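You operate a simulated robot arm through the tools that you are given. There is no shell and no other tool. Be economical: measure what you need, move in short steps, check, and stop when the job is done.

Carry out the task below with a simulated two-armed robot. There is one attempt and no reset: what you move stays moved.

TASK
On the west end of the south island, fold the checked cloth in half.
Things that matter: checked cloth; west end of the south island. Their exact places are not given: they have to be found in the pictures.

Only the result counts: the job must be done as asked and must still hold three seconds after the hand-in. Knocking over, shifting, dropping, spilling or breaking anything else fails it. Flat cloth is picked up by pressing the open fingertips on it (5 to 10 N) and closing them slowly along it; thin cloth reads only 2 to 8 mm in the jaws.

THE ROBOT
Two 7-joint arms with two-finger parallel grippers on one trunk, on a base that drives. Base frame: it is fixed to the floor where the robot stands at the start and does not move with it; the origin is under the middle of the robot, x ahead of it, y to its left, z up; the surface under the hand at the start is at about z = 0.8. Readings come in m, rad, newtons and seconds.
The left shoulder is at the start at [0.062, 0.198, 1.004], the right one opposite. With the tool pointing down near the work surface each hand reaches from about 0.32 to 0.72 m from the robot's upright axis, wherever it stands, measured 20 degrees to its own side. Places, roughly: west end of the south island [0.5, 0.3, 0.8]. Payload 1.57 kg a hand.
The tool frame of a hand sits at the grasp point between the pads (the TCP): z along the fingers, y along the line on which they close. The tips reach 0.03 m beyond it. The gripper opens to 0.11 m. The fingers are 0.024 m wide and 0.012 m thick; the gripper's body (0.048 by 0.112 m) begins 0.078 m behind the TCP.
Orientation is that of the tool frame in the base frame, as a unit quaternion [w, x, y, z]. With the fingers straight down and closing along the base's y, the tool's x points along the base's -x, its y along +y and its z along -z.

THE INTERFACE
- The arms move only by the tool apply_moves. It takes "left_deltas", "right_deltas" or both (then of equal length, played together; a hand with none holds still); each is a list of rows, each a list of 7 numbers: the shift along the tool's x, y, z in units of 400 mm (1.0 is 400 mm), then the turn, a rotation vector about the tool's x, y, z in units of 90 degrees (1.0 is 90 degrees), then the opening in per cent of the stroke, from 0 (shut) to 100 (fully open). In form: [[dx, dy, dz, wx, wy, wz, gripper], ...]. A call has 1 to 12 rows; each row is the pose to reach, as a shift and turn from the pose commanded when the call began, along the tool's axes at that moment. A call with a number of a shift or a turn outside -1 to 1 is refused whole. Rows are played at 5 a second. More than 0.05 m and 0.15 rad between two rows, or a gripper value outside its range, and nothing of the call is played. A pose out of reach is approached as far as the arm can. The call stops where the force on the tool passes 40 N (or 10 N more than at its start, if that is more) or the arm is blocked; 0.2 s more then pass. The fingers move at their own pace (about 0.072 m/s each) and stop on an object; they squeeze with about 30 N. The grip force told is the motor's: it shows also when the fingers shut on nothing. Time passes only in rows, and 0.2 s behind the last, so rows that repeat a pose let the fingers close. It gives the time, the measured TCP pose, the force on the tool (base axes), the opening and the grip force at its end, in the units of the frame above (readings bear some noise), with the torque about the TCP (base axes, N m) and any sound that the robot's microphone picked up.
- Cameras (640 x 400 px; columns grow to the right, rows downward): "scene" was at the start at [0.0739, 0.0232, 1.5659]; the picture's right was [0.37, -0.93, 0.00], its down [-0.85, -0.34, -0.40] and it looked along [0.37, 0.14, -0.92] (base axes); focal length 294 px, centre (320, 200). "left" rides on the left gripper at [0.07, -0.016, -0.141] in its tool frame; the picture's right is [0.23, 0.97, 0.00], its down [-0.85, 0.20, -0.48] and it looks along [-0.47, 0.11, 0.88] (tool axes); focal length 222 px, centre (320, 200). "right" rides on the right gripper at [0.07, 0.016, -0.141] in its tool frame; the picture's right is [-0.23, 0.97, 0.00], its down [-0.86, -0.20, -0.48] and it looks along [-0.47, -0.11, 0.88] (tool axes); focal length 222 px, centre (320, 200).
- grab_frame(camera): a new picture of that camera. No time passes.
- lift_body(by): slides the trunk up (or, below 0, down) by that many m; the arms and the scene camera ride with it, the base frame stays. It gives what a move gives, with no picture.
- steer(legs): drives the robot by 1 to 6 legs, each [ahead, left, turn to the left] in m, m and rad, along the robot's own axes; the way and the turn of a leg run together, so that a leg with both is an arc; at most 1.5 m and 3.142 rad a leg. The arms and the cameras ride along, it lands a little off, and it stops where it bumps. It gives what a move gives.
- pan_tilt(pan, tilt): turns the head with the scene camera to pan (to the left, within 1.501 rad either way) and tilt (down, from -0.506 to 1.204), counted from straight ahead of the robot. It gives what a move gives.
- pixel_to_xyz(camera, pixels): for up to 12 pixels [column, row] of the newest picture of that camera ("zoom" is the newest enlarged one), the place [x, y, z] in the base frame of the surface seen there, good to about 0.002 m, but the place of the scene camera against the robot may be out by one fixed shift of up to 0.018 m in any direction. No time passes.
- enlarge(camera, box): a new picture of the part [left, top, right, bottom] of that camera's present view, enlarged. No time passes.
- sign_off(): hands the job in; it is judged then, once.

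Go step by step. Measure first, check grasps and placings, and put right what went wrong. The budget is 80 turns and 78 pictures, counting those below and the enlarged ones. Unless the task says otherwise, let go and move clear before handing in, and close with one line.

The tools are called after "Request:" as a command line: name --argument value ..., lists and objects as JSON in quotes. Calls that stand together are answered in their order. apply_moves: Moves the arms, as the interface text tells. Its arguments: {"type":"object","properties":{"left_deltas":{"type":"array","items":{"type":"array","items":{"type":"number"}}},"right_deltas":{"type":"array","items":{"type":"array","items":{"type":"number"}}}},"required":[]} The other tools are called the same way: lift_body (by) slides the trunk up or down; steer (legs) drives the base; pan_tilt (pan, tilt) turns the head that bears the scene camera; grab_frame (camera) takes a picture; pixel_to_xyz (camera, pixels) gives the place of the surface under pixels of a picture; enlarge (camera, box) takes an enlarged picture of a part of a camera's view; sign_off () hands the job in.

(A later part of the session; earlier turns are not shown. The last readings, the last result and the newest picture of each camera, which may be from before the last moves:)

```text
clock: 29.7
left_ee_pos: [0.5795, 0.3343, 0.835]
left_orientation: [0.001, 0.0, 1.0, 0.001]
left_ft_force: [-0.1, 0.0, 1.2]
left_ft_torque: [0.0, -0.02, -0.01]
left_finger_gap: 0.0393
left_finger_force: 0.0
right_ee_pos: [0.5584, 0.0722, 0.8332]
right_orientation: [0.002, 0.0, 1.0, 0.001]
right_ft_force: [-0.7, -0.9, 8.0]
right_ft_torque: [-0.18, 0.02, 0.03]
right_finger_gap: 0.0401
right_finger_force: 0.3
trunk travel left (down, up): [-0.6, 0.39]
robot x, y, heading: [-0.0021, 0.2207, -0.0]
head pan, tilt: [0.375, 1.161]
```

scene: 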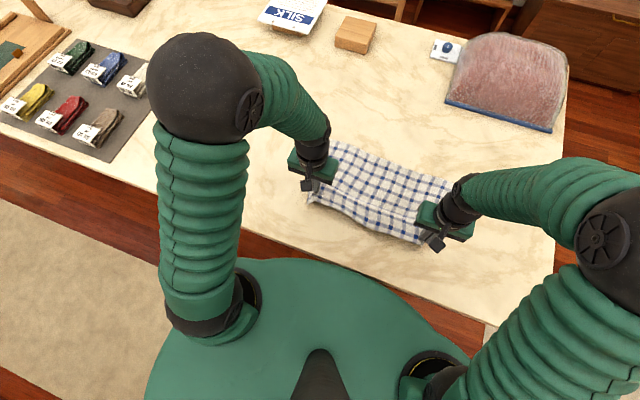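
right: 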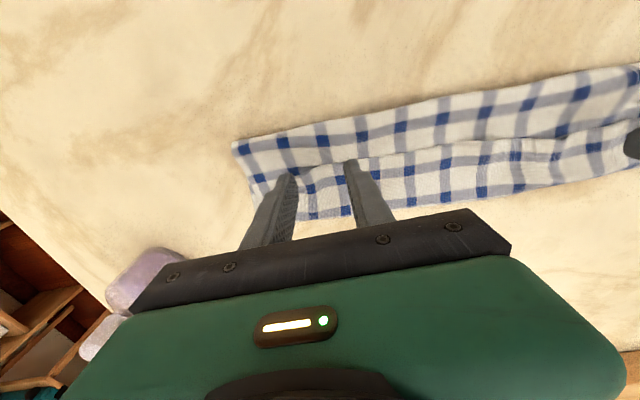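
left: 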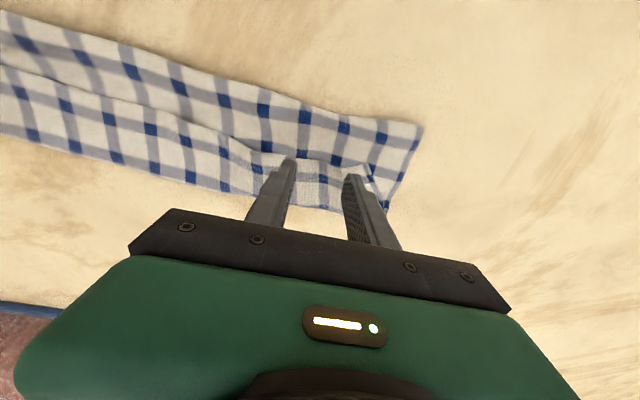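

Right reads 8 N and left 1 N; I'll press the left 1 mm more and close both slowly.

Request:
apply_moves --left_deltas '[[0, 0, 0.003, 0, 0, 0, 36], [0, 0, 0.003, 0, 0, 0, 32], [0, 0, 0.003, 0, 0, 0, 28], [0, 0, 0.003, 0, 0, 0, 24], [0, 0, 0.003, 0, 0, 0, 20], [0, 0, 0.003, 0, 0, 0, 16], [0, 0, 0.003, 0, 0, 0, 12], [0, 0, 0.003, 0, 0, 0, 8], [0, 0, 0.003, 0, 0, 0, 4], [0, 0, 0.003, 0, 0, 0, 0], [0, 0, 0.003, 0, 0, 0, 0]]' --right_deltas '[[0, 0, 0, 0, 0, 0, 36], [0, 0, 0, 0, 0, 0, 32], [0, 0, 0, 0, 0, 0, 28], [0, 0, 0, 0, 0, 0, 24], [0, 0, 0, 0, 0, 0, 20], [0, 0, 0, 0, 0, 0, 16], [0, 0, 0, 0, 0, 0, 12], [0, 0, 0, 0, 0, 0, 8], [0, 0, 0, 0, 0, 0, 4], [0, 0, 0, 0, 0, 0, 0], [0, 0, 0, 0, 0, 0, 0]]'

Request:
enlarge --camera "scene" --box '[270, 110, 510, 260]'

```text
clock: 32.1
left_ee_pos: [0.5784, 0.3343, 0.8333]
left_orientation: [0.002, 0.0, 1.0, -0.001]
left_ft_force: [0.8, -5.3, 7.3]
left_ft_torque: [-0.19, -0.05, -0.09]
left_finger_gap: 0.0027
left_finger_force: 23.9
right_ee_pos: [0.5566, 0.0722, 0.8333]
right_orientation: [0.001, 0.0, 1.0, 0.002]
right_ft_force: [0.5, 7.1, 7.2]
right_ft_torque: [0.15, -0.04, 0.1]
right_finger_gap: 0.0025
right_finger_force: 24.1
trunk travel left (down, up): [-0.6, 0.39]
robot x, y, heading: [-0.0019, 0.2182, 0.0]
head pan, tilt: [0.375, 1.161]
```

```text
2.67 times, centred on (390, 185) of scene
```

zoom: 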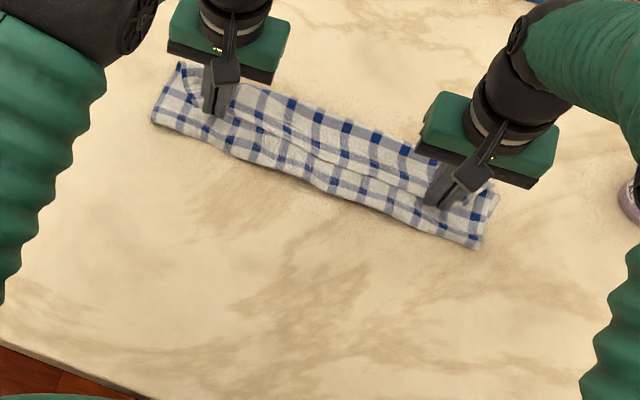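

Both grips hold the hem (2.7 and 2.5 mm). I'll lift and carry the hem back toward the robot to lay the cloth flat again.

Request:
apply_moves --left_deltas '[[0.038, -0.012, -0.075, 0, 0, 0, 0], [0.095, -0.012, -0.15, 0, 0, 0, 0], [0.152, -0.006, -0.21, 0, 0, 0, 0], [0.209, 0, -0.225, 0, 0, 0, 0], [0.266, 0.006, -0.21, 0, 0, 0, 0], [0.323, 0.012, -0.175, 0, 0, 0, 0], [0.38, 0.02, -0.125, 0, 0, 0, 0], [0.4275, 0.026, -0.075, 0, 0, 0, 0], [0.456, 0.032, -0.03, 0, 0, 0, 0], [0.475, 0.035, -0.008, 0, 0, 0, 0], [0.475, 0.035, -0.008, 0, 0, 0, 0]]' --right_deltas '[[0.04, 0.012, -0.075, 0, 0, 0, 0], [0.1, 0.012, -0.15, 0, 0, 0, 0], [0.16, 0.015, -0.21, 0, 0, 0, 0], [0.22, 0.018, -0.225, 0, 0, 0, 0], [0.28, 0.02, -0.21, 0, 0, 0, 0], [0.34, 0.024, -0.175, 0, 0, 0, 0], [0.4, 0.027, -0.125, 0, 0, 0, 0], [0.45, 0.03, -0.075, 0, 0, 0, 0], [0.48, 0.033, -0.03, 0, 0, 0, 0], [0.5, 0.035, -0.008, 0, 0, 0, 0], [0.5, 0.035, -0.008, 0, 0, 0, 0]]'

Request:
enlarge --camera "scene" --box '[270, 110, 510, 260]'

```text
clock: 34.5
left_ee_pos: [0.39, 0.3491, 0.8349]
left_orientation: [0.001, 0.0, 1.0, 0.001]
left_ft_force: [-0.7, -10.9, 0.6]
left_ft_torque: [-0.34, 0.05, -0.14]
left_finger_gap: 0.0026
left_finger_force: 23.9
right_ee_pos: [0.3576, 0.0858, 0.8374]
right_orientation: [0.0, -0.001, 1.0, 0.0]
right_ft_force: [1.5, 10.0, -0.2]
right_ft_torque: [0.3, -0.06, 0.1]
right_finger_gap: 0.0025
right_finger_force: 23.9
trunk travel left (down, up): [-0.6, 0.39]
robot x, y, heading: [-0.0002, 0.219, -0.003]
head pan, tilt: [0.375, 1.161]
```

```text
2.67 times, centred on (390, 185) of scene
```

zoom: 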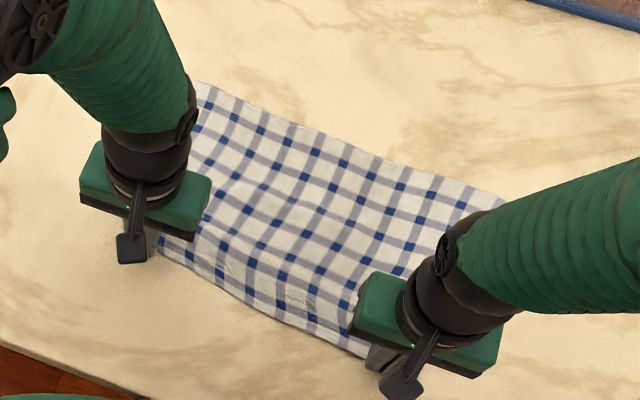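

The cloth is flat again. I'll lower, open slowly to spread the gathers, then lift clear.

Request:
apply_moves --left_deltas '[[0, -0.008, 0.003, 0, 0, 0, 0], [0, -0.008, 0.006, 0, 0, 0, 8], [0, -0.008, 0.006, 0, 0, 0, 16], [0, -0.008, 0.006, 0, 0, 0, 24], [0, -0.008, 0.006, 0, 0, 0, 32], [0, -0.008, 0.006, 0, 0, 0, 40], [0, -0.008, -0.05, 0, 0, 0, 40], [0, -0.008, -0.15, 0, 0, 0, 40], [0, 0.05, -0.25, 0, 0, 0, 40], [0, 0.15, -0.3, 0, 0, 0, 40], [0, 0.25, -0.35, 0, 0, 0, 40], [0, 0.35, -0.35, 0, 0, 0, 40]]' --right_deltas '[[0, 0.008, 0.005, 0, 0, 0, 0], [0, 0.008, 0.01, 0, 0, 0, 8], [0, 0.008, 0.01, 0, 0, 0, 16], [0, 0.008, 0.01, 0, 0, 0, 24], [0, 0.008, 0.01, 0, 0, 0, 32], [0, 0.008, 0.01, 0, 0, 0, 40], [0, 0.008, -0.05, 0, 0, 0, 40], [0, 0.008, -0.15, 0, 0, 0, 40], [0, -0.05, -0.25, 0, 0, 0, 40], [0, -0.15, -0.3, 0, 0, 0, 40], [0, -0.25, -0.35, 0, 0, 0, 40], [0, -0.35, -0.35, 0, 0, 0, 40]]'

Request:
enlarge --camera "scene" --box '[270, 110, 510, 260]'

Request:
grab_frame --camera "left"

Request:
grab_frame --camera "right"

```text
clock: 37.1
left_ee_pos: [0.389, 0.4899, 0.9756]
left_orientation: [0.001, 0.001, 1.0, 0.001]
left_ft_force: [0.8, 0.6, -1.1]
left_ft_torque: [-0.05, -0.03, -0.03]
left_finger_gap: 0.0442
left_finger_force: 0.2
right_ee_pos: [0.3583, -0.0529, 0.9767]
right_orientation: [0.0, 0.0, 1.0, 0.001]
right_ft_force: [0.6, -0.1, 0.0]
right_ft_torque: [-0.03, 0.01, -0.01]
right_finger_gap: 0.044
right_finger_force: 0.0
trunk travel left (down, up): [-0.6, 0.39]
robot x, y, heading: [-0.0006, 0.2175, -0.001]
head pan, tilt: [0.375, 1.161]
```

```text
2.67 times, centred on (390, 185) of scene
```

zoom: 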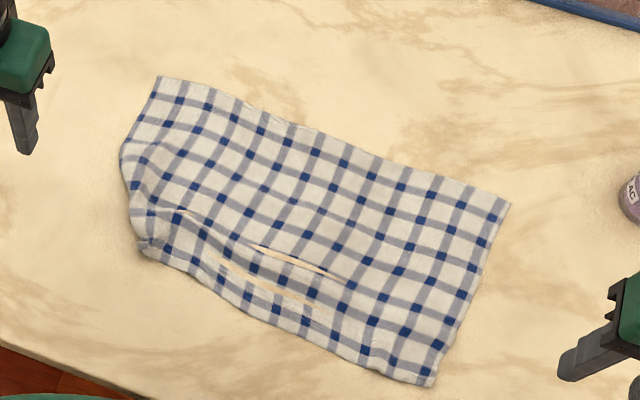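

```text
41 pictures are left
```

left: 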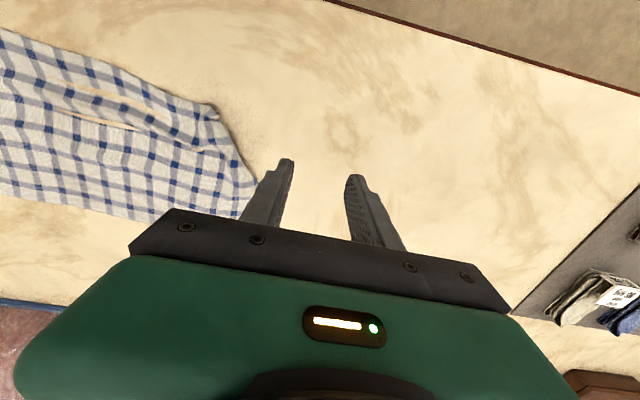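

```text
40 pictures are left
```

right: 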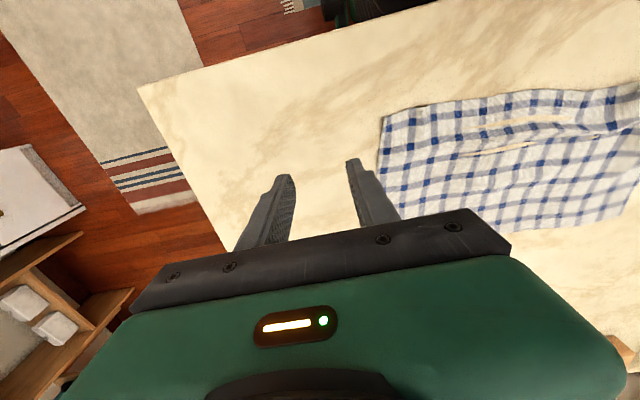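

The cloth is flat again except for a gathered near-left corner around zoom (145,245). I'll look closer and measure.

Request:
enlarge --camera "scene" --box '[306, 130, 402, 230]'

Request:
pixel_to_xyz --camera "right" --pixels '[[384, 118], [378, 175], [560, 92], [636, 88], [500, 100], [470, 154], [590, 130]]'

Request:
pixel_to_xyz --camera "left" --pixels '[[214, 104], [256, 180], [240, 218], [5, 32], [120, 70], [215, 112], [150, 215], [20, 192]]'

```text
4.00 times, centred on (354, 180) of scene
```

zoom: 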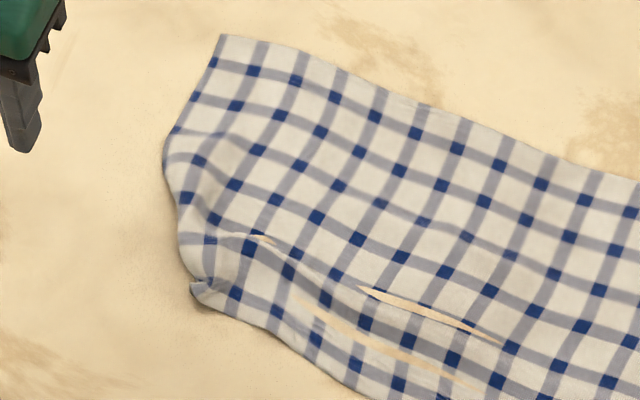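

```text
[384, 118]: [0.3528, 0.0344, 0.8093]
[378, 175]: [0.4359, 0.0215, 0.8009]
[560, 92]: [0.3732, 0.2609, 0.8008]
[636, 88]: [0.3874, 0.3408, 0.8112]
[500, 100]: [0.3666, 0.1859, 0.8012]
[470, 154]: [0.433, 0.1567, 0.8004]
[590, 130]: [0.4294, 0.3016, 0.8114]
```

```text
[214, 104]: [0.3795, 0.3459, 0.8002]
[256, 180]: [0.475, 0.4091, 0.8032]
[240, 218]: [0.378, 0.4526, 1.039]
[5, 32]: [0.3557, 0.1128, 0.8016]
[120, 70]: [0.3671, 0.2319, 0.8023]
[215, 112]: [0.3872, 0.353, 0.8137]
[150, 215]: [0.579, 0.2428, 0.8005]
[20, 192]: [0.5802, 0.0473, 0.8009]
```

The near-left corner has been pulled in to about (0.385, 0.35), with its gather standing up 13 mm; it should be near (0.378, 0.43). I'll pinch it with the left hand and draw it back out.

Request:
apply_moves --left_deltas '[[0, -0.07, 0.05, 0, 0, 0, 40], [-0.002, -0.14, 0.1, 0, 0, 0, 40], [-0.004, -0.21, 0.15, 0, 0, 0, 40], [-0.006, -0.28, 0.21, 0, 0, 0, 40], [-0.0075, -0.345, 0.27, 0, 0, 0, 40], [-0.0075, -0.345, 0.32, 0, 0, 0, 40], [-0.0075, -0.345, 0.345, 0, 0, 0, 40], [-0.0075, -0.345, 0.353, 0, 0, 0, 40], [-0.0075, -0.345, 0.355, 0, 0, 0, 40], [-0.0075, -0.345, 0.355, 0, 0, 0, 40]]'

Request:
grab_frame --camera "left"

```text
clock: 39.3
left_ee_pos: [0.3928, 0.3507, 0.8326]
left_orientation: [0.0, 0.0, 1.0, 0.001]
left_ft_force: [0.1, 0.3, -0.5]
left_ft_torque: [0.06, 0.0, 0.01]
left_finger_gap: 0.044
left_finger_force: 0.0
right_ee_pos: [0.3585, -0.0529, 0.9758]
right_orientation: [0.001, 0.0, 1.0, 0.001]
right_ft_force: [0.2, -0.2, 0.1]
right_ft_torque: [0.02, 0.0, 0.0]
right_finger_gap: 0.0442
right_finger_force: 0.0
trunk travel left (down, up): [-0.6, 0.39]
robot x, y, heading: [0.0003, 0.22, 0.0]
head pan, tilt: [0.375, 1.161]
```

```text
38 pictures are left
```

left: 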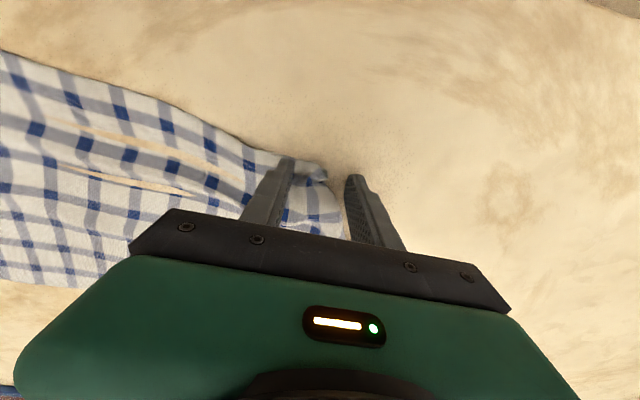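

The gathered corner lies between the left fingers. I'll close on it and draw it outward about 70 mm, just above the table.

Request:
apply_moves --left_deltas '[[0, 0, 0.001, 0, 0, 0, 25], [0, 0, 0.001, 0, 0, 0, 12], [0, 0, 0.001, 0, 0, 0, 0], [0, 0, 0.001, 0, 0, 0, 0], [0, 0.005, -0.01, 0, 0, 0, 0], [0, 0.04, -0.02, 0, 0, 0, 0], [0, 0.08, -0.02, 0, 0, 0, 0], [0, 0.12, -0.02, 0, 0, 0, 0], [0, 0.16, -0.02, 0, 0, 0, 0]]'

Request:
grab_frame --camera "left"

Request:
enlarge --camera "scene" --box '[270, 110, 510, 260]'

```text
clock: 41.3
left_ee_pos: [0.3937, 0.4152, 0.8414]
left_orientation: [0.0, 0.0, 1.0, 0.001]
left_ft_force: [-0.2, 0.5, 0.4]
left_ft_torque: [0.03, -0.01, 0.01]
left_finger_gap: 0.003
left_finger_force: 24.5
right_ee_pos: [0.3571, -0.0541, 0.9762]
right_orientation: [0.002, -0.001, 1.0, 0.001]
right_ft_force: [0.5, -0.2, 0.2]
right_ft_torque: [0.02, 0.0, 0.01]
right_finger_gap: 0.0441
right_finger_force: 0.0
trunk travel left (down, up): [-0.6, 0.39]
robot x, y, heading: [0.0002, 0.223, 0.004]
head pan, tilt: [0.375, 1.161]
```

```text
37 pictures are left
```

left: 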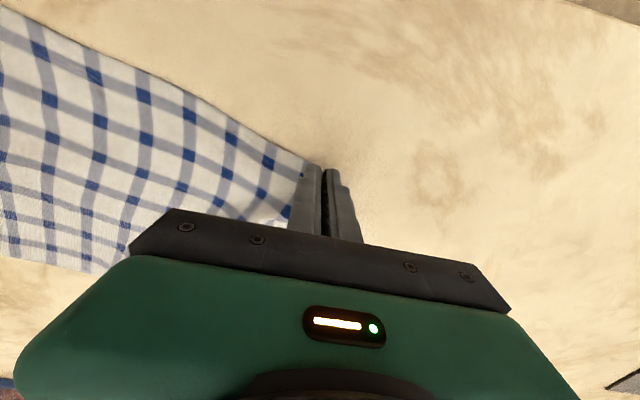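

```text
2.67 times, centred on (390, 185) of scene
```

zoom: 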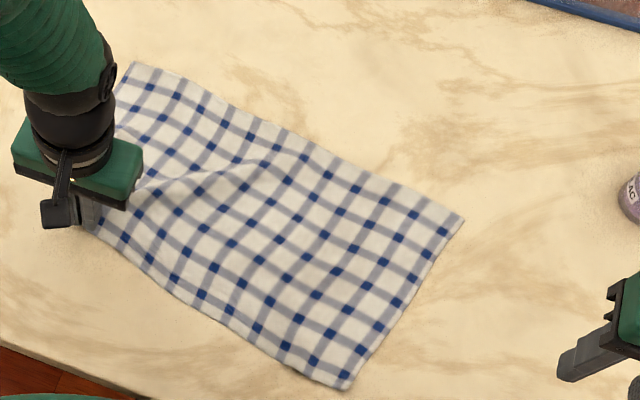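

The corner came out and the cloth is flat, though the whole cloth slid a little: the table is slippery. I'll release the left hand, lift it clear, and re-measure.

Request:
apply_moves --left_deltas '[[0, 0, 0.015, 0, 0, 0, 0], [0, 0, 0.018, 0, 0, 0, 10], [0, 0, 0.018, 0, 0, 0, 20], [0, 0, 0.018, 0, 0, 0, 30], [0, 0, 0.018, 0, 0, 0, 36], [0, 0, -0.05, 0, 0, 0, 36], [0, 0, -0.15, 0, 0, 0, 36], [0, 0.07, -0.25, 0, 0, 0, 36], [0, 0.15, -0.3, 0, 0, 0, 36], [0, 0.25, -0.32, 0, 0, 0, 36], [0, 0.32, -0.32, 0, 0, 0, 36]]'

Request:
enlarge --camera "scene" --box '[270, 110, 510, 260]'

Request:
grab_frame --camera "left"

Request:
grab_frame --camera "right"

```text
clock: 43.7
left_ee_pos: [0.3918, 0.5433, 0.9679]
left_orientation: [0.0, 0.0, 1.0, 0.0]
left_ft_force: [-0.1, 0.5, 0.6]
left_ft_torque: [-0.02, 0.02, 0.0]
left_finger_gap: 0.0395
left_finger_force: 0.0
right_ee_pos: [0.3584, -0.0522, 0.977]
right_orientation: [0.001, 0.0, 1.0, 0.0]
right_ft_force: [0.5, 0.0, -0.8]
right_ft_torque: [0.01, 0.03, 0.0]
right_finger_gap: 0.044
right_finger_force: 0.0
trunk travel left (down, up): [-0.6, 0.39]
robot x, y, heading: [0.0025, 0.2218, 0.0]
head pan, tilt: [0.375, 1.161]
```

```text
2.67 times, centred on (390, 185) of scene
```

zoom: 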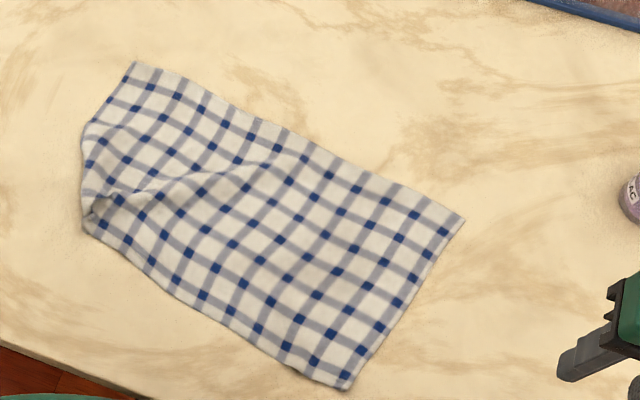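

```text
34 pictures are left
```

left: 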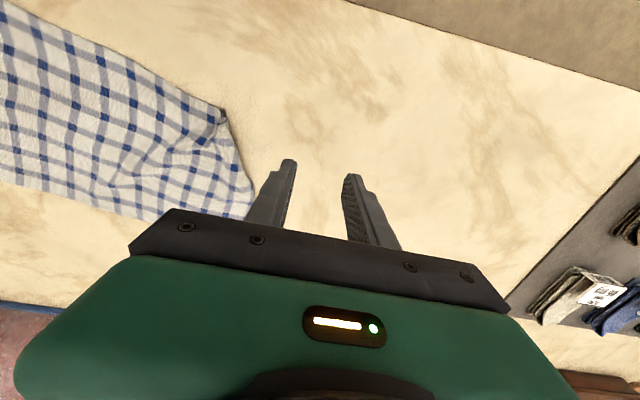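

```text
33 pictures are left
```

right: 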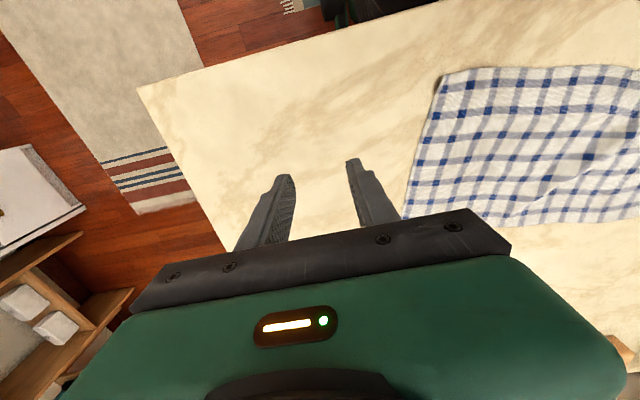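

The near-left corner still looks gathered or tucked under around zoom (90,215). I'll take a close view and measure all corners.

Request:
pixel_to_xyz --camera "zoom" --pixels '[[86, 226], [346, 387], [462, 216], [134, 64], [83, 140], [290, 130], [200, 305]]'

Request:
enlarge --camera "scene" --box '[292, 145, 356, 210]'

```text
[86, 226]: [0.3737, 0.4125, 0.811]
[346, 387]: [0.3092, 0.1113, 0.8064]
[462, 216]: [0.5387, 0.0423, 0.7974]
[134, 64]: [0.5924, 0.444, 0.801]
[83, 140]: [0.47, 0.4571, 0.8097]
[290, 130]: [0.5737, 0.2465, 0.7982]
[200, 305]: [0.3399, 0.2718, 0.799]
```

```text
6.15 times, centred on (324, 178) of scene
```

zoom: 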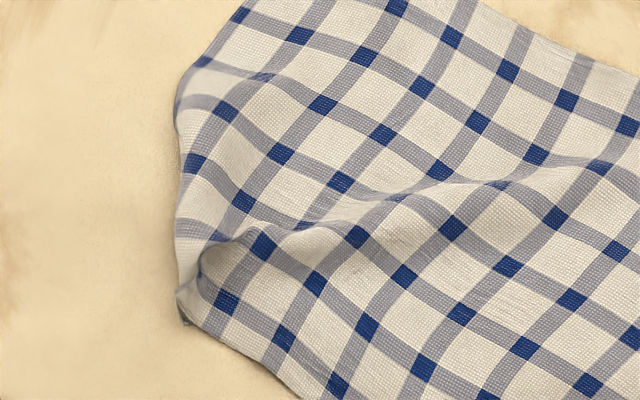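

The near hem is only 0.31 m long where it should be 0.41, so that corner is tucked under. I'll pinch the hem near (0.385, 0.385), lift it so the corner hangs free, and lay it out again.

Request:
apply_moves --left_deltas '[[0.004, -0.08, 0.06, 0, 0, 0, 36], [0.008, -0.16, 0.12, 0, 0, 0, 36], [0.012, -0.24, 0.18, 0, 0, 0, 36], [0.016, -0.32, 0.23, 0, 0, 0, 36], [0.02, -0.39, 0.28, 0, 0, 0, 36], [0.02, -0.39, 0.31, 0, 0, 0, 36], [0.02, -0.39, 0.325, 0, 0, 0, 36], [0.02, -0.39, 0.332, 0, 0, 0, 36], [0.02, -0.39, 0.335, 0, 0, 0, 36], [0.02, -0.39, 0.335, 0, 0, 0, 36]]'

Request:
grab_frame --camera "left"

```text
clock: 45.9
left_ee_pos: [0.3844, 0.3869, 0.8349]
left_orientation: [0.001, 0.001, 1.0, 0.002]
left_ft_force: [-0.4, 0.6, -0.1]
left_ft_torque: [0.01, 0.02, -0.01]
left_finger_gap: 0.0394
left_finger_force: 0.0
right_ee_pos: [0.3578, -0.0531, 0.9761]
right_orientation: [0.0, 0.0, 1.0, 0.002]
right_ft_force: [0.1, 0.6, 0.4]
right_ft_torque: [0.02, 0.02, -0.02]
right_finger_gap: 0.0439
right_finger_force: 0.1
trunk travel left (down, up): [-0.6, 0.39]
robot x, y, heading: [0.0022, 0.2204, -0.001]
head pan, tilt: [0.375, 1.161]
```

```text
31 pictures are left
```

left: 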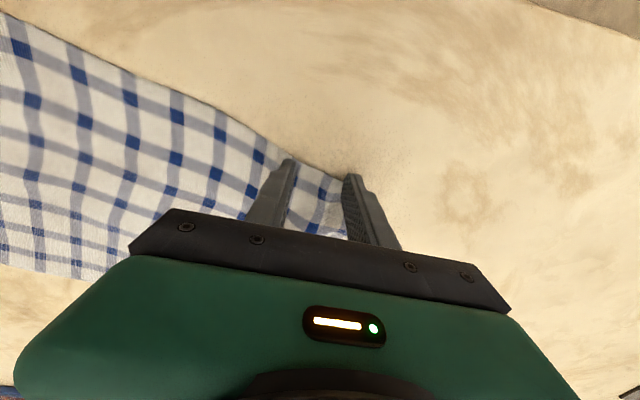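

The fingers are over the hem; I'll shift 8 mm in, press, close slowly, and lift 140 mm.

Request:
apply_moves --left_deltas '[[-0.01, -0.02, 0.0, 0, 0, 0, 36], [-0.01, -0.02, 0.005, 0, 0, 0, 36], [-0.01, -0.02, 0.005, 0, 0, 0, 32], [-0.01, -0.02, 0.005, 0, 0, 0, 28], [-0.01, -0.02, 0.005, 0, 0, 0, 24], [-0.01, -0.02, 0.005, 0, 0, 0, 20], [-0.01, -0.02, 0.005, 0, 0, 0, 16], [-0.01, -0.02, 0.005, 0, 0, 0, 12], [-0.01, -0.02, 0.005, 0, 0, 0, 8], [-0.01, -0.02, 0.005, 0, 0, 0, 4], [-0.01, -0.02, 0.005, 0, 0, 0, 0], [-0.01, -0.02, 0.005, 0, 0, 0, 0]]'

Request:
apply_moves --left_deltas '[[0, 0.02, -0.05, 0, 0, 0, 0], [0, 0.04, -0.1, 0, 0, 0, 0], [0, 0.06, -0.17, 0, 0, 0, 0], [0, 0.08, -0.24, 0, 0, 0, 0], [0, 0.1, -0.3, 0, 0, 0, 0], [0, 0.12, -0.35, 0, 0, 0, 0], [0, 0.12, -0.35, 0, 0, 0, 0]]'

Request:
enlarge --camera "scene" --box '[270, 110, 510, 260]'

Request:
grab_frame --camera "left"

```text
clock: 48.5
left_ee_pos: [0.3889, 0.3787, 0.8334]
left_orientation: [0.001, -0.001, 1.0, 0.001]
left_ft_force: [-0.5, 0.2, 0.8]
left_ft_torque: [0.02, 0.02, -0.02]
left_finger_gap: 0.0
left_finger_force: 21.4
right_ee_pos: [0.3584, -0.0533, 0.9757]
right_orientation: [0.001, 0.0, 1.0, 0.001]
right_ft_force: [0.0, -0.1, 0.1]
right_ft_torque: [-0.01, -0.01, 0.0]
right_finger_gap: 0.0438
right_finger_force: 0.1
trunk travel left (down, up): [-0.6, 0.39]
robot x, y, heading: [0.0011, 0.2165, 0.001]
head pan, tilt: [0.375, 1.161]
```

```text
clock: 50.1
left_ee_pos: [0.3887, 0.4259, 0.9743]
left_orientation: [0.0, 0.0, 1.0, 0.001]
left_ft_force: [-0.9, 0.1, 0.2]
left_ft_torque: [-0.03, 0.03, 0.02]
left_finger_gap: 0.0
left_finger_force: 21.4
right_ee_pos: [0.3588, -0.0542, 0.9763]
right_orientation: [0.0, 0.0, 1.0, 0.0]
right_ft_force: [0.5, -0.2, -0.1]
right_ft_torque: [0.01, -0.03, 0.02]
right_finger_gap: 0.0438
right_finger_force: 0.0
trunk travel left (down, up): [-0.6, 0.39]
robot x, y, heading: [0.0022, 0.2191, -0.003]
head pan, tilt: [0.375, 1.161]
```

```text
2.67 times, centred on (390, 185) of scene
```

zoom: 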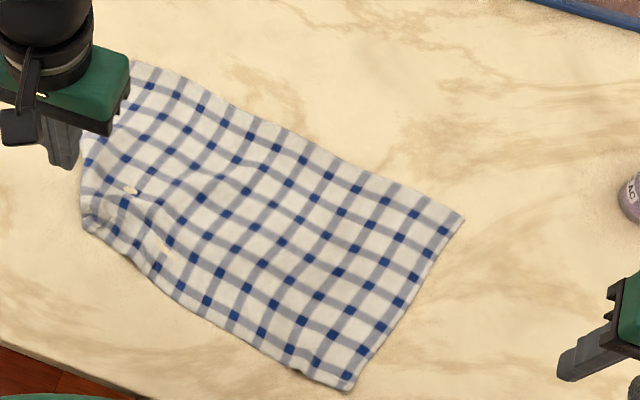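

```text
29 pictures are left
```

left: 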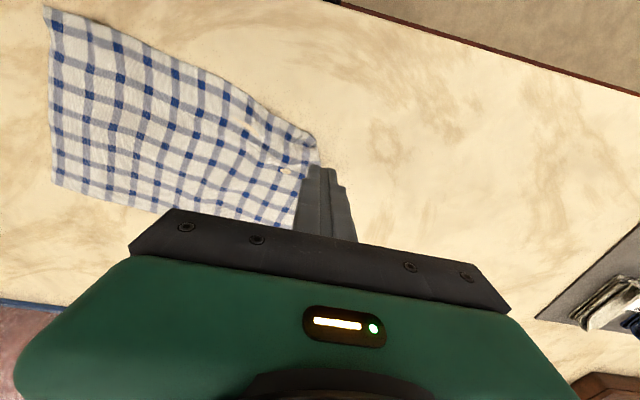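

The left pinch missed (gap 0, force only 0.8 N). I'll try again, pressing firmly first and checking the force.

Request:
apply_moves --left_deltas '[[0, -0.06, 0.08, 0, 0, 0, 40], [0, -0.125, 0.16, 0, 0, 0, 40], [0, -0.125, 0.25, 0, 0, 0, 40], [0, -0.125, 0.32, 0, 0, 0, 40], [0, -0.125, 0.345, 0, 0, 0, 40], [0, -0.125, 0.355, 0, 0, 0, 40], [0, -0.125, 0.358, 0, 0, 0, 40], [0, -0.125, 0.36, 0, 0, 0, 40], [0, -0.125, 0.36, 0, 0, 0, 40]]'

```text
clock: 52.1
left_ee_pos: [0.3879, 0.3762, 0.8317]
left_orientation: [0.003, 0.0, 1.0, 0.002]
left_ft_force: [-2.7, 1.2, 26.6]
left_ft_torque: [0.92, -0.16, 0.09]
left_finger_gap: 0.0447
left_finger_force: 0.2
right_ee_pos: [0.3556, -0.0546, 0.9762]
right_orientation: [0.001, 0.0, 1.0, 0.001]
right_ft_force: [-0.3, 0.0, -0.8]
right_ft_torque: [0.0, -0.01, -0.02]
right_finger_gap: 0.0441
right_finger_force: 0.0
trunk travel left (down, up): [-0.6, 0.39]
robot x, y, heading: [0.0011, 0.2191, 0.001]
head pan, tilt: [0.375, 1.161]
```

26 N, mostly on the outer finger sitting on the thick bunch. I'll ease 1 mm and close slowly.

Request:
apply_moves --left_deltas '[[0, 0, -0.0015, 0, 0, 0, 40], [0, 0, -0.0015, 0, 0, 0, 36], [0, 0, -0.0015, 0, 0, 0, 32], [0, 0, -0.0015, 0, 0, 0, 28], [0, 0, -0.0015, 0, 0, 0, 24], [0, 0, -0.0015, 0, 0, 0, 20], [0, 0, -0.0015, 0, 0, 0, 15], [0, 0, -0.0015, 0, 0, 0, 10], [0, 0, -0.0015, 0, 0, 0, 5], [0, 0, -0.0015, 0, 0, 0, 0], [0, 0, -0.0015, 0, 0, 0, 0]]'

```text
clock: 54.5
left_ee_pos: [0.3896, 0.3754, 0.831]
left_orientation: [0.002, 0.0, 1.0, 0.001]
left_ft_force: [1.5, 2.6, 28.7]
left_ft_torque: [0.41, -0.28, 0.01]
left_finger_gap: 0.0026
left_finger_force: 24.0
right_ee_pos: [0.3567, -0.0543, 0.9769]
right_orientation: [0.001, 0.0, 1.0, 0.001]
right_ft_force: [0.3, 0.4, 0.2]
right_ft_torque: [-0.02, -0.01, -0.01]
right_finger_gap: 0.0442
right_finger_force: 0.1
trunk travel left (down, up): [-0.6, 0.39]
robot x, y, heading: [-0.0036, 0.216, -0.0]
head pan, tilt: [0.375, 1.161]
```

The left now holds cloth (2.6 mm). I'll lift it about 140 mm and look.

Request:
apply_moves --left_deltas '[[0, 0.02, -0.05, 0, 0, 0, 0], [0, 0.04, -0.1, 0, 0, 0, 0], [0, 0.06, -0.17, 0, 0, 0, 0], [0, 0.08, -0.24, 0, 0, 0, 0], [0, 0.1, -0.3, 0, 0, 0, 0], [0, 0.12, -0.35, 0, 0, 0, 0], [0, 0.12, -0.35, 0, 0, 0, 0]]'

Request:
enlarge --camera "scene" --box '[270, 110, 510, 260]'

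Request:
grab_frame --camera "right"

```text
clock: 56.1
left_ee_pos: [0.3889, 0.4234, 0.9728]
left_orientation: [-0.001, 0.0, 1.0, 0.0]
left_ft_force: [0.9, 0.3, -0.4]
left_ft_torque: [-0.02, 0.05, 0.02]
left_finger_gap: 0.0024
left_finger_force: 23.8
right_ee_pos: [0.3583, -0.053, 0.978]
right_orientation: [0.001, 0.001, 1.0, 0.001]
right_ft_force: [-0.3, 0.8, -0.2]
right_ft_torque: [0.0, -0.04, -0.01]
right_finger_gap: 0.044
right_finger_force: 0.1
trunk travel left (down, up): [-0.6, 0.39]
robot x, y, heading: [-0.0025, 0.2174, -0.0]
head pan, tilt: [0.375, 1.161]
```

```text
2.67 times, centred on (390, 185) of scene
```

zoom: 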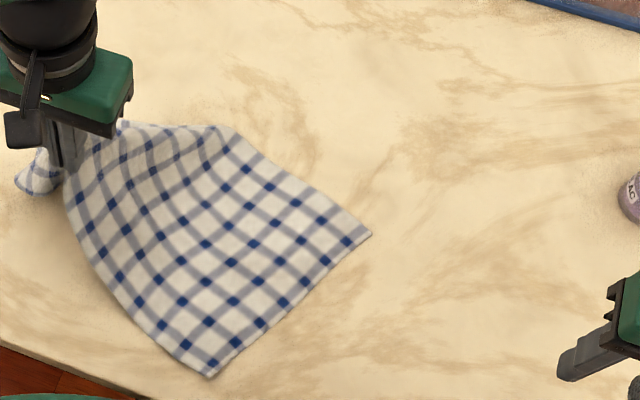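

```text
27 pictures are left
```

right: 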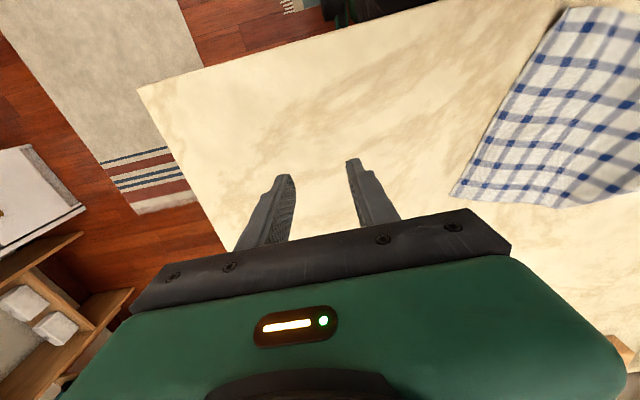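

The tucked corner now hangs free at the left (zoom 35,180), though the cloth slid a bit toward it. I'll lower the hand while moving inward so the free corner trails outward.

Request:
apply_moves --left_deltas '[[0, 0.02, 0.06, 0, 0, 0, 0], [0, 0.02, 0.12, 0, 0, 0, 0], [0, 0.0, 0.18, 0, 0, 0, 0], [0, -0.03, 0.23, 0, 0, 0, 0], [0, -0.07, 0.28, 0, 0, 0, 0], [0, -0.11, 0.315, 0, 0, 0, 0], [0, -0.15, 0.335, 0, 0, 0, 0], [0, -0.18, 0.345, 0, 0, 0, 0], [0, -0.18, 0.345, 0, 0, 0, 0]]'

Request:
enlarge --camera "scene" --box '[260, 110, 500, 260]'

Request:
grab_frame --camera "left"

```text
clock: 58.1
left_ee_pos: [0.3899, 0.3512, 0.8334]
left_orientation: [0.002, 0.0, 1.0, 0.001]
left_ft_force: [1.4, 2.8, 21.8]
left_ft_torque: [0.24, -0.04, 0.0]
left_finger_gap: 0.0025
left_finger_force: 23.3
right_ee_pos: [0.3571, -0.0526, 0.9766]
right_orientation: [0.001, 0.0, 1.0, 0.001]
right_ft_force: [0.8, -0.3, 0.3]
right_ft_torque: [-0.05, 0.0, 0.03]
right_finger_gap: 0.0442
right_finger_force: 0.0
trunk travel left (down, up): [-0.6, 0.39]
robot x, y, heading: [0.0019, 0.2191, -0.001]
head pan, tilt: [0.375, 1.161]
```

```text
2.67 times, centred on (380, 185) of scene
```

zoom: 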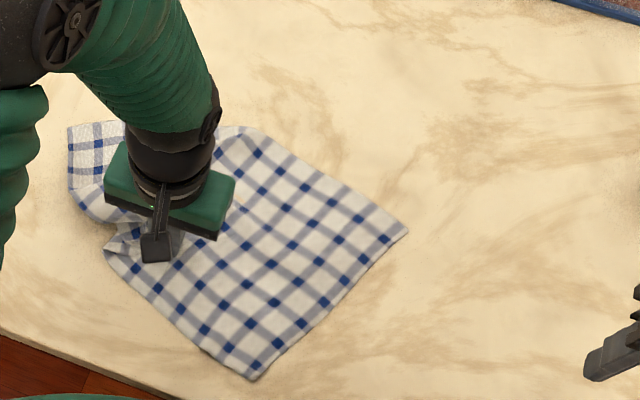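

```text
25 pictures are left
```

left: 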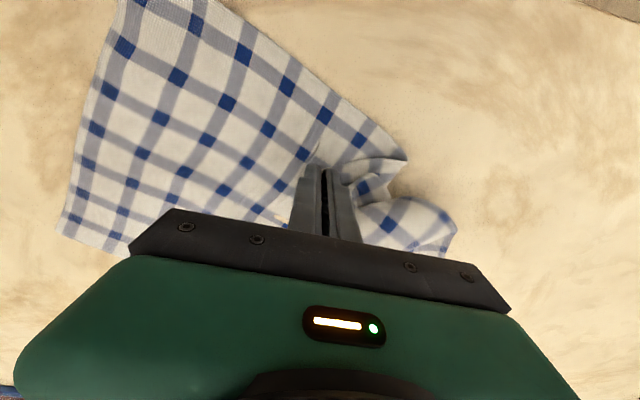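

The corner now lies outside the grip. I'll release the left hand, raise it clear, and look at the whole cloth.

Request:
apply_moves --left_deltas '[[0, 0, -0.006, 0, 0, 0, 10], [0, 0, -0.006, 0, 0, 0, 20], [0, 0, -0.006, 0, 0, 0, 36], [0, 0, -0.06, 0, 0, 0, 36], [0, 0, -0.16, 0, 0, 0, 36], [0, 0.1, -0.25, 0, 0, 0, 36], [0, 0.2, -0.32, 0, 0, 0, 36], [0, 0.3, -0.36, 0, 0, 0, 36], [0, 0.4, -0.36, 0, 0, 0, 36], [0, 0.48, -0.36, 0, 0, 0, 36]]'

Request:
enlarge --camera "scene" --box '[260, 110, 500, 260]'

```text
refused: row 6 steps farther than a row can; nothing moved
```

```text
2.67 times, centred on (380, 185) of scene
```

zoom: 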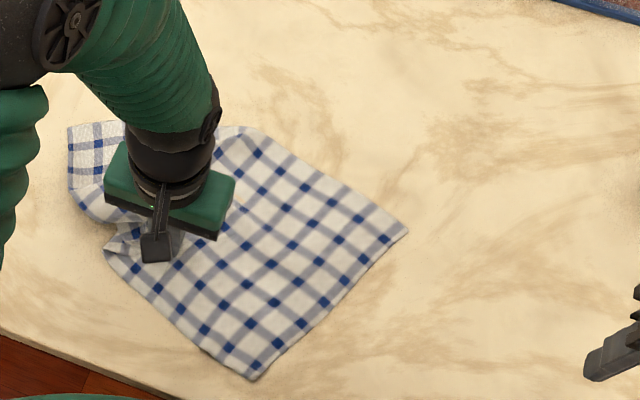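

The move was refused because row 6 stepped too far; I'll resend it with smaller steps.

Request:
apply_moves --left_deltas '[[0, 0, -0.006, 0, 0, 0, 10], [0, 0, -0.006, 0, 0, 0, 20], [0, 0, -0.006, 0, 0, 0, 36], [0, 0, -0.06, 0, 0, 0, 36], [0, 0, -0.16, 0, 0, 0, 36], [0, 0.08, -0.24, 0, 0, 0, 36], [0, 0.16, -0.3, 0, 0, 0, 36], [0, 0.25, -0.34, 0, 0, 0, 36], [0, 0.35, -0.36, 0, 0, 0, 36], [0, 0.45, -0.36, 0, 0, 0, 36], [0, 0.5, -0.36, 0, 0, 0, 36]]'

Request:
enlarge --camera "scene" --box '[260, 110, 500, 260]'

```text
clock: 60.5
left_ee_pos: [0.3875, 0.5568, 0.9764]
left_orientation: [0.0, 0.0, 1.0, 0.0]
left_ft_force: [-0.2, 1.2, -0.4]
left_ft_torque: [-0.03, 0.0, -0.02]
left_finger_gap: 0.0397
left_finger_force: 0.1
right_ee_pos: [0.3589, -0.0529, 0.9763]
right_orientation: [0.001, 0.0, 1.0, 0.001]
right_ft_force: [0.8, 0.4, 0.2]
right_ft_torque: [-0.01, 0.0, -0.02]
right_finger_gap: 0.044
right_finger_force: 0.0
trunk travel left (down, up): [-0.6, 0.39]
robot x, y, heading: [0.0019, 0.2184, 0.002]
head pan, tilt: [0.375, 1.161]
```

```text
2.67 times, centred on (380, 185) of scene
```

zoom: 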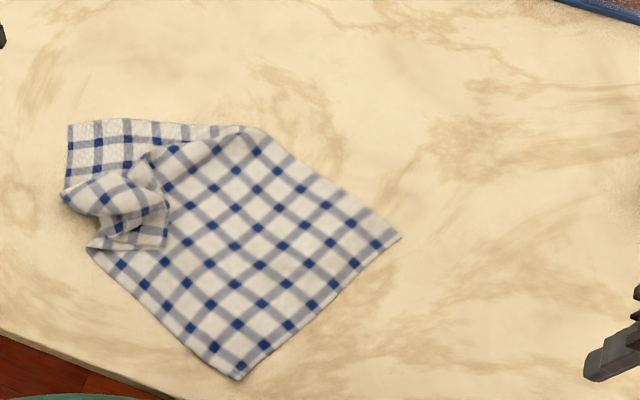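

The near-left corner now lies on top, flipped inward (patch corner at zoom 165,248). I'll measure it and the near-right corner (238,378), to grip both and stretch the near hem straight.

Request:
pixel_to_xyz --camera "zoom" --pixels '[[163, 247], [150, 240], [135, 240], [88, 247], [238, 376], [240, 355], [398, 237], [72, 127], [245, 128], [65, 195], [110, 185]]'

Request:
enlarge --camera "scene" --box '[278, 145, 342, 215]'

```text
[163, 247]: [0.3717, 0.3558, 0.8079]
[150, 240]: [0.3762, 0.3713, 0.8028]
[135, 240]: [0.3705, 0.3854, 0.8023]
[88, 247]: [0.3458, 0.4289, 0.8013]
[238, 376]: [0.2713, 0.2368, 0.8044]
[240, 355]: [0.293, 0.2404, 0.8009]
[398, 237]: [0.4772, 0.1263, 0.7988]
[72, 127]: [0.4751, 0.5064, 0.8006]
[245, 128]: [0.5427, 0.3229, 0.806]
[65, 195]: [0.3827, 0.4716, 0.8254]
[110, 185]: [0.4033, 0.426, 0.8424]
```

```text
5.71 times, centred on (310, 180) of scene
```

zoom: 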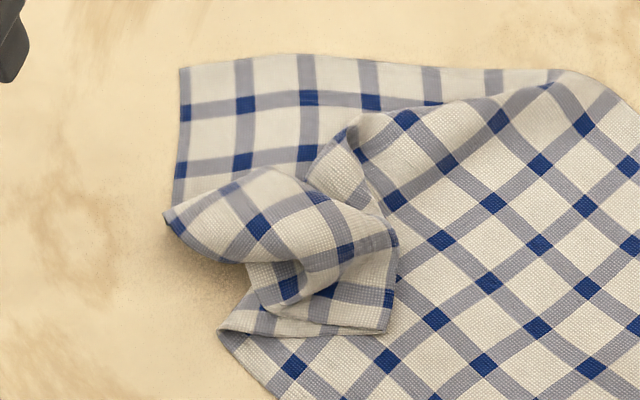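

The patch corner at (0.377, 0.36) is the near-left corner B lying on top, and the near-right corner is at (0.276, 0.241), close to the robot. I'll back the robot up 0.1 m for room before taking hold of B.

Request:
steer --legs '[[-0.1, 0, 0]]'

```text
clock: 61.6
left_ee_pos: [0.2882, 0.5553, 0.9779]
left_orientation: [0.001, -0.001, 1.0, 0.001]
left_ft_force: [-0.5, -0.4, -0.3]
left_ft_torque: [0.01, -0.01, 0.03]
left_finger_gap: 0.0394
left_finger_force: 0.0
right_ee_pos: [0.26, -0.0529, 0.9747]
right_orientation: [0.001, -0.001, 1.0, 0.002]
right_ft_force: [0.1, -0.1, 0.3]
right_ft_torque: [0.03, -0.04, 0.0]
right_finger_gap: 0.0438
right_finger_force: 0.1
trunk travel left (down, up): [-0.6, 0.39]
robot x, y, heading: [-0.0981, 0.2208, 0.002]
head pan, tilt: [0.375, 1.161]
```

The robot is back 0.1 m. I'll bring the left hand over the patch at B and lower to contact.

Request:
apply_moves --left_deltas '[[-0.05, -0.09, 0.02, 0, 0, 0, 32], [-0.1, -0.18, 0.04, 0, 0, 0, 32], [-0.15, -0.27, 0.06, 0, 0, 0, 32], [-0.2, -0.36, 0.09, 0, 0, 0, 32], [-0.245, -0.45, 0.13, 0, 0, 0, 32], [-0.245, -0.45, 0.22, 0, 0, 0, 32], [-0.245, -0.45, 0.3, 0, 0, 0, 32], [-0.245, -0.45, 0.34, 0, 0, 0, 32], [-0.245, -0.45, 0.355, 0, 0, 0, 32], [-0.245, -0.45, 0.36, 0, 0, 0, 32], [-0.245, -0.45, 0.36, 0, 0, 0, 32]]'

Request:
grab_frame --camera "left"

```text
clock: 64.0
left_ee_pos: [0.3854, 0.3759, 0.8334]
left_orientation: [0.002, 0.0, 1.0, 0.0]
left_ft_force: [-0.2, 0.1, 15.7]
left_ft_torque: [0.38, -0.09, 0.01]
left_finger_gap: 0.0362
left_finger_force: 0.1
right_ee_pos: [0.2572, -0.0528, 0.9767]
right_orientation: [0.001, -0.001, 1.0, 0.0]
right_ft_force: [0.1, 0.1, -0.3]
right_ft_torque: [0.01, 0.02, 0.01]
right_finger_gap: 0.0437
right_finger_force: 0.0
trunk travel left (down, up): [-0.6, 0.39]
robot x, y, heading: [-0.1004, 0.2186, 0.005]
head pan, tilt: [0.375, 1.161]
```

```text
21 pictures are left
```

left: 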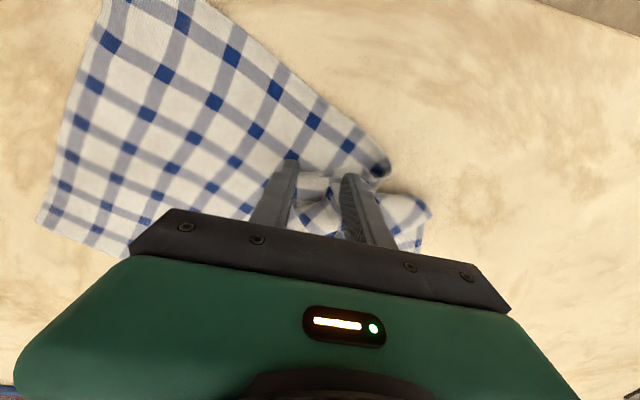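

The patch lies between the left fingers with 16 N. I'll close slowly.

Request:
apply_moves --left_deltas '[[0, 0, -0.001, 0, 0, 0, 30], [0, 0, -0.001, 0, 0, 0, 26], [0, 0, -0.001, 0, 0, 0, 22], [0, 0, -0.001, 0, 0, 0, 18], [0, 0, -0.001, 0, 0, 0, 14], [0, 0, -0.001, 0, 0, 0, 10], [0, 0, -0.001, 0, 0, 0, 6], [0, 0, -0.001, 0, 0, 0, 3], [0, 0, -0.001, 0, 0, 0, 0], [0, 0, -0.001, 0, 0, 0, 0]]'

```text
clock: 66.2
left_ee_pos: [0.3847, 0.3733, 0.834]
left_orientation: [0.003, -0.002, 1.0, 0.001]
left_ft_force: [2.3, 1.1, 20.6]
left_ft_torque: [0.22, -0.21, 0.0]
left_finger_gap: 0.0018
left_finger_force: 23.6
right_ee_pos: [0.2591, -0.0528, 0.9765]
right_orientation: [0.002, -0.001, 1.0, 0.001]
right_ft_force: [-0.7, 0.6, -0.6]
right_ft_torque: [0.0, -0.02, 0.0]
right_finger_gap: 0.0444
right_finger_force: 0.0
trunk travel left (down, up): [-0.6, 0.39]
robot x, y, heading: [-0.0975, 0.2203, 0.007]
head pan, tilt: [0.375, 1.161]
```

1.8 mm held. I'll lift and carry the corner outward to about y 0.52, lowering again.

Request:
apply_moves --left_deltas '[[0, 0.0, -0.08, 0, 0, 0, 0], [0, 0.02, -0.15, 0, 0, 0, 0], [0, 0.08, -0.2, 0, 0, 0, 0], [0, 0.15, -0.2, 0, 0, 0, 0], [0, 0.22, -0.17, 0, 0, 0, 0], [0, 0.28, -0.13, 0, 0, 0, 0], [0, 0.33, -0.09, 0, 0, 0, 0], [0, 0.36, -0.05, 0, 0, 0, 0], [0, 0.37, -0.03, 0, 0, 0, 0], [0, 0.37, -0.03, 0, 0, 0, 0]]'

Request:
grab_frame --camera "scene"

```text
clock: 68.4
left_ee_pos: [0.3857, 0.5239, 0.8455]
left_orientation: [0.002, 0.0, 1.0, 0.001]
left_ft_force: [-0.3, 0.7, 1.0]
left_ft_torque: [-0.01, 0.01, 0.01]
left_finger_gap: 0.0016
left_finger_force: 23.4
right_ee_pos: [0.2583, -0.0525, 0.9765]
right_orientation: [0.001, -0.001, 1.0, 0.001]
right_ft_force: [-0.7, -0.5, 1.3]
right_ft_torque: [-0.01, 0.03, 0.01]
right_finger_gap: 0.0438
right_finger_force: 0.0
trunk travel left (down, up): [-0.6, 0.39]
robot x, y, heading: [-0.1004, 0.2176, 0.003]
head pan, tilt: [0.375, 1.161]
```

```text
20 pictures are left
```

scene: 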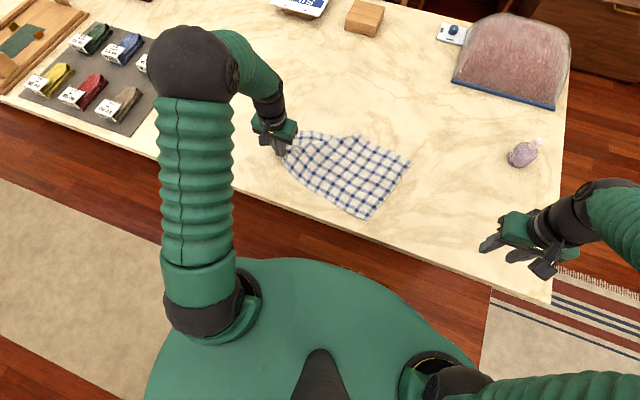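

The near hem is now stretching from the left grip to the near-right corner at (367,217). I'll measure that corner and zoom in.

Request:
pixel_to_xyz --camera "scene" --pixels '[[367, 216], [409, 161], [358, 136], [300, 134], [286, 160], [320, 190]]'

Request:
enlarge --camera "scene" --box '[250, 115, 426, 225]'

```text
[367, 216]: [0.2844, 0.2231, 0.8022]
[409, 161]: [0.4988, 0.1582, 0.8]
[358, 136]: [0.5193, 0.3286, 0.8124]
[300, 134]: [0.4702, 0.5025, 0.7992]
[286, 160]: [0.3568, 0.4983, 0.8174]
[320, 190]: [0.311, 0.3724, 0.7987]
```

```text
3.64 times, centred on (338, 170) of scene
```

zoom: 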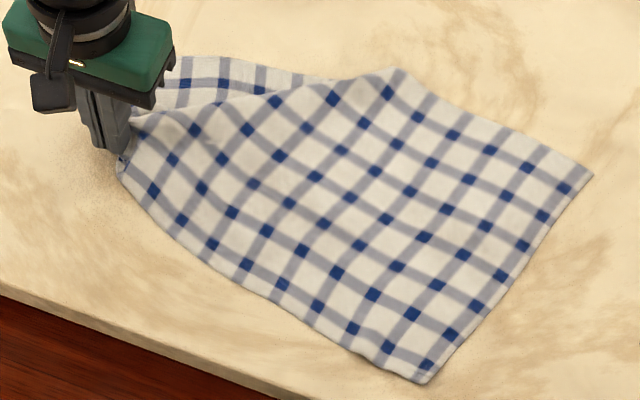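

Gravity can straighten everything: I'll grip the near-right corner too, lift the near hem until the cloth hangs free, then lay it down in two halves so the held hem ends facing the robot without curling. First the right hand goes to the near-right corner.

Request:
apply_moves --right_deltas '[[-0.016, 0.1, 0.02, 0, 0, 0, 36], [-0.032, 0.2, 0.04, 0, 0, 0, 36], [-0.048, 0.3, 0.06, 0, 0, 0, 36], [-0.064, 0.4, 0.1, 0, 0, 0, 36], [-0.08, 0.5, 0.15, 0, 0, 0, 36], [-0.096, 0.6, 0.2, 0, 0, 0, 36], [-0.112, 0.68, 0.25, 0, 0, 0, 36], [-0.114, 0.736, 0.3, 0, 0, 0, 36], [-0.114, 0.736, 0.34, 0, 0, 0, 36], [-0.114, 0.736, 0.355, 0, 0, 0, 36], [-0.114, 0.736, 0.359, 0, 0, 0, 36], [-0.114, 0.736, 0.359, 0, 0, 0, 36]]'

Request:
grab_frame --camera "right"

```text
clock: 71.0
left_ee_pos: [0.3856, 0.5245, 0.8467]
left_orientation: [-0.001, 0.0, 1.0, 0.0]
left_ft_force: [-0.2, -0.6, 0.4]
left_ft_torque: [0.03, 0.01, 0.0]
left_finger_gap: 0.0012
left_finger_force: 23.2
right_ee_pos: [0.3034, 0.2427, 0.8329]
right_orientation: [0.0, -0.001, 1.0, 0.0]
right_ft_force: [0.7, 0.2, 0.0]
right_ft_torque: [0.0, -0.03, 0.01]
right_finger_gap: 0.0395
right_finger_force: 0.0
trunk travel left (down, up): [-0.6, 0.39]
robot x, y, heading: [-0.0998, 0.2185, 0.0]
head pan, tilt: [0.375, 1.161]
```

```text
18 pictures are left
```

right: 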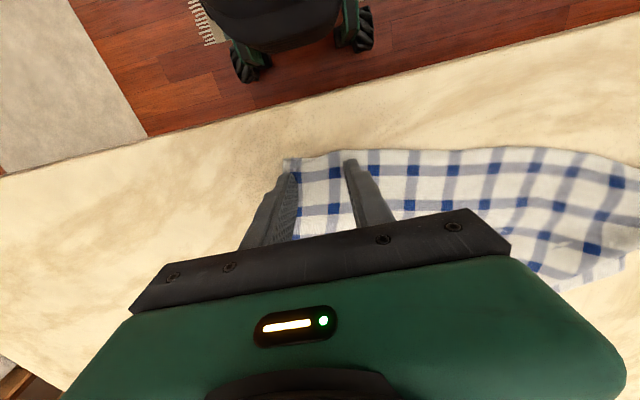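

The right outer finger is at the cloth's edge; I'll shift it 10 mm inward and press.

Request:
apply_moves --right_deltas '[[0, 0.025, -0.01, 0, 0, 0, 36], [0, 0.025, 0.002, 0, 0, 0, 36], [0, 0.025, 0.005, 0, 0, 0, 36], [0, 0.025, 0.006, 0, 0, 0, 36], [0, 0.025, 0.006, 0, 0, 0, 36]]'

```text
clock: 72.2
left_ee_pos: [0.3862, 0.5248, 0.8468]
left_orientation: [0.001, -0.002, 1.0, 0.0]
left_ft_force: [-0.6, 0.6, 0.2]
left_ft_torque: [-0.03, -0.01, 0.04]
left_finger_gap: 0.0014
left_finger_force: 23.6
right_ee_pos: [0.3104, 0.2471, 0.8334]
right_orientation: [0.003, 0.007, 1.0, 0.002]
right_ft_force: [-0.1, -0.3, 0.0]
right_ft_torque: [0.01, 0.01, 0.0]
right_finger_gap: 0.0394
right_finger_force: 0.1
trunk travel left (down, up): [-0.6, 0.39]
robot x, y, heading: [-0.0955, 0.2188, -0.001]
head pan, tilt: [0.375, 1.161]
```

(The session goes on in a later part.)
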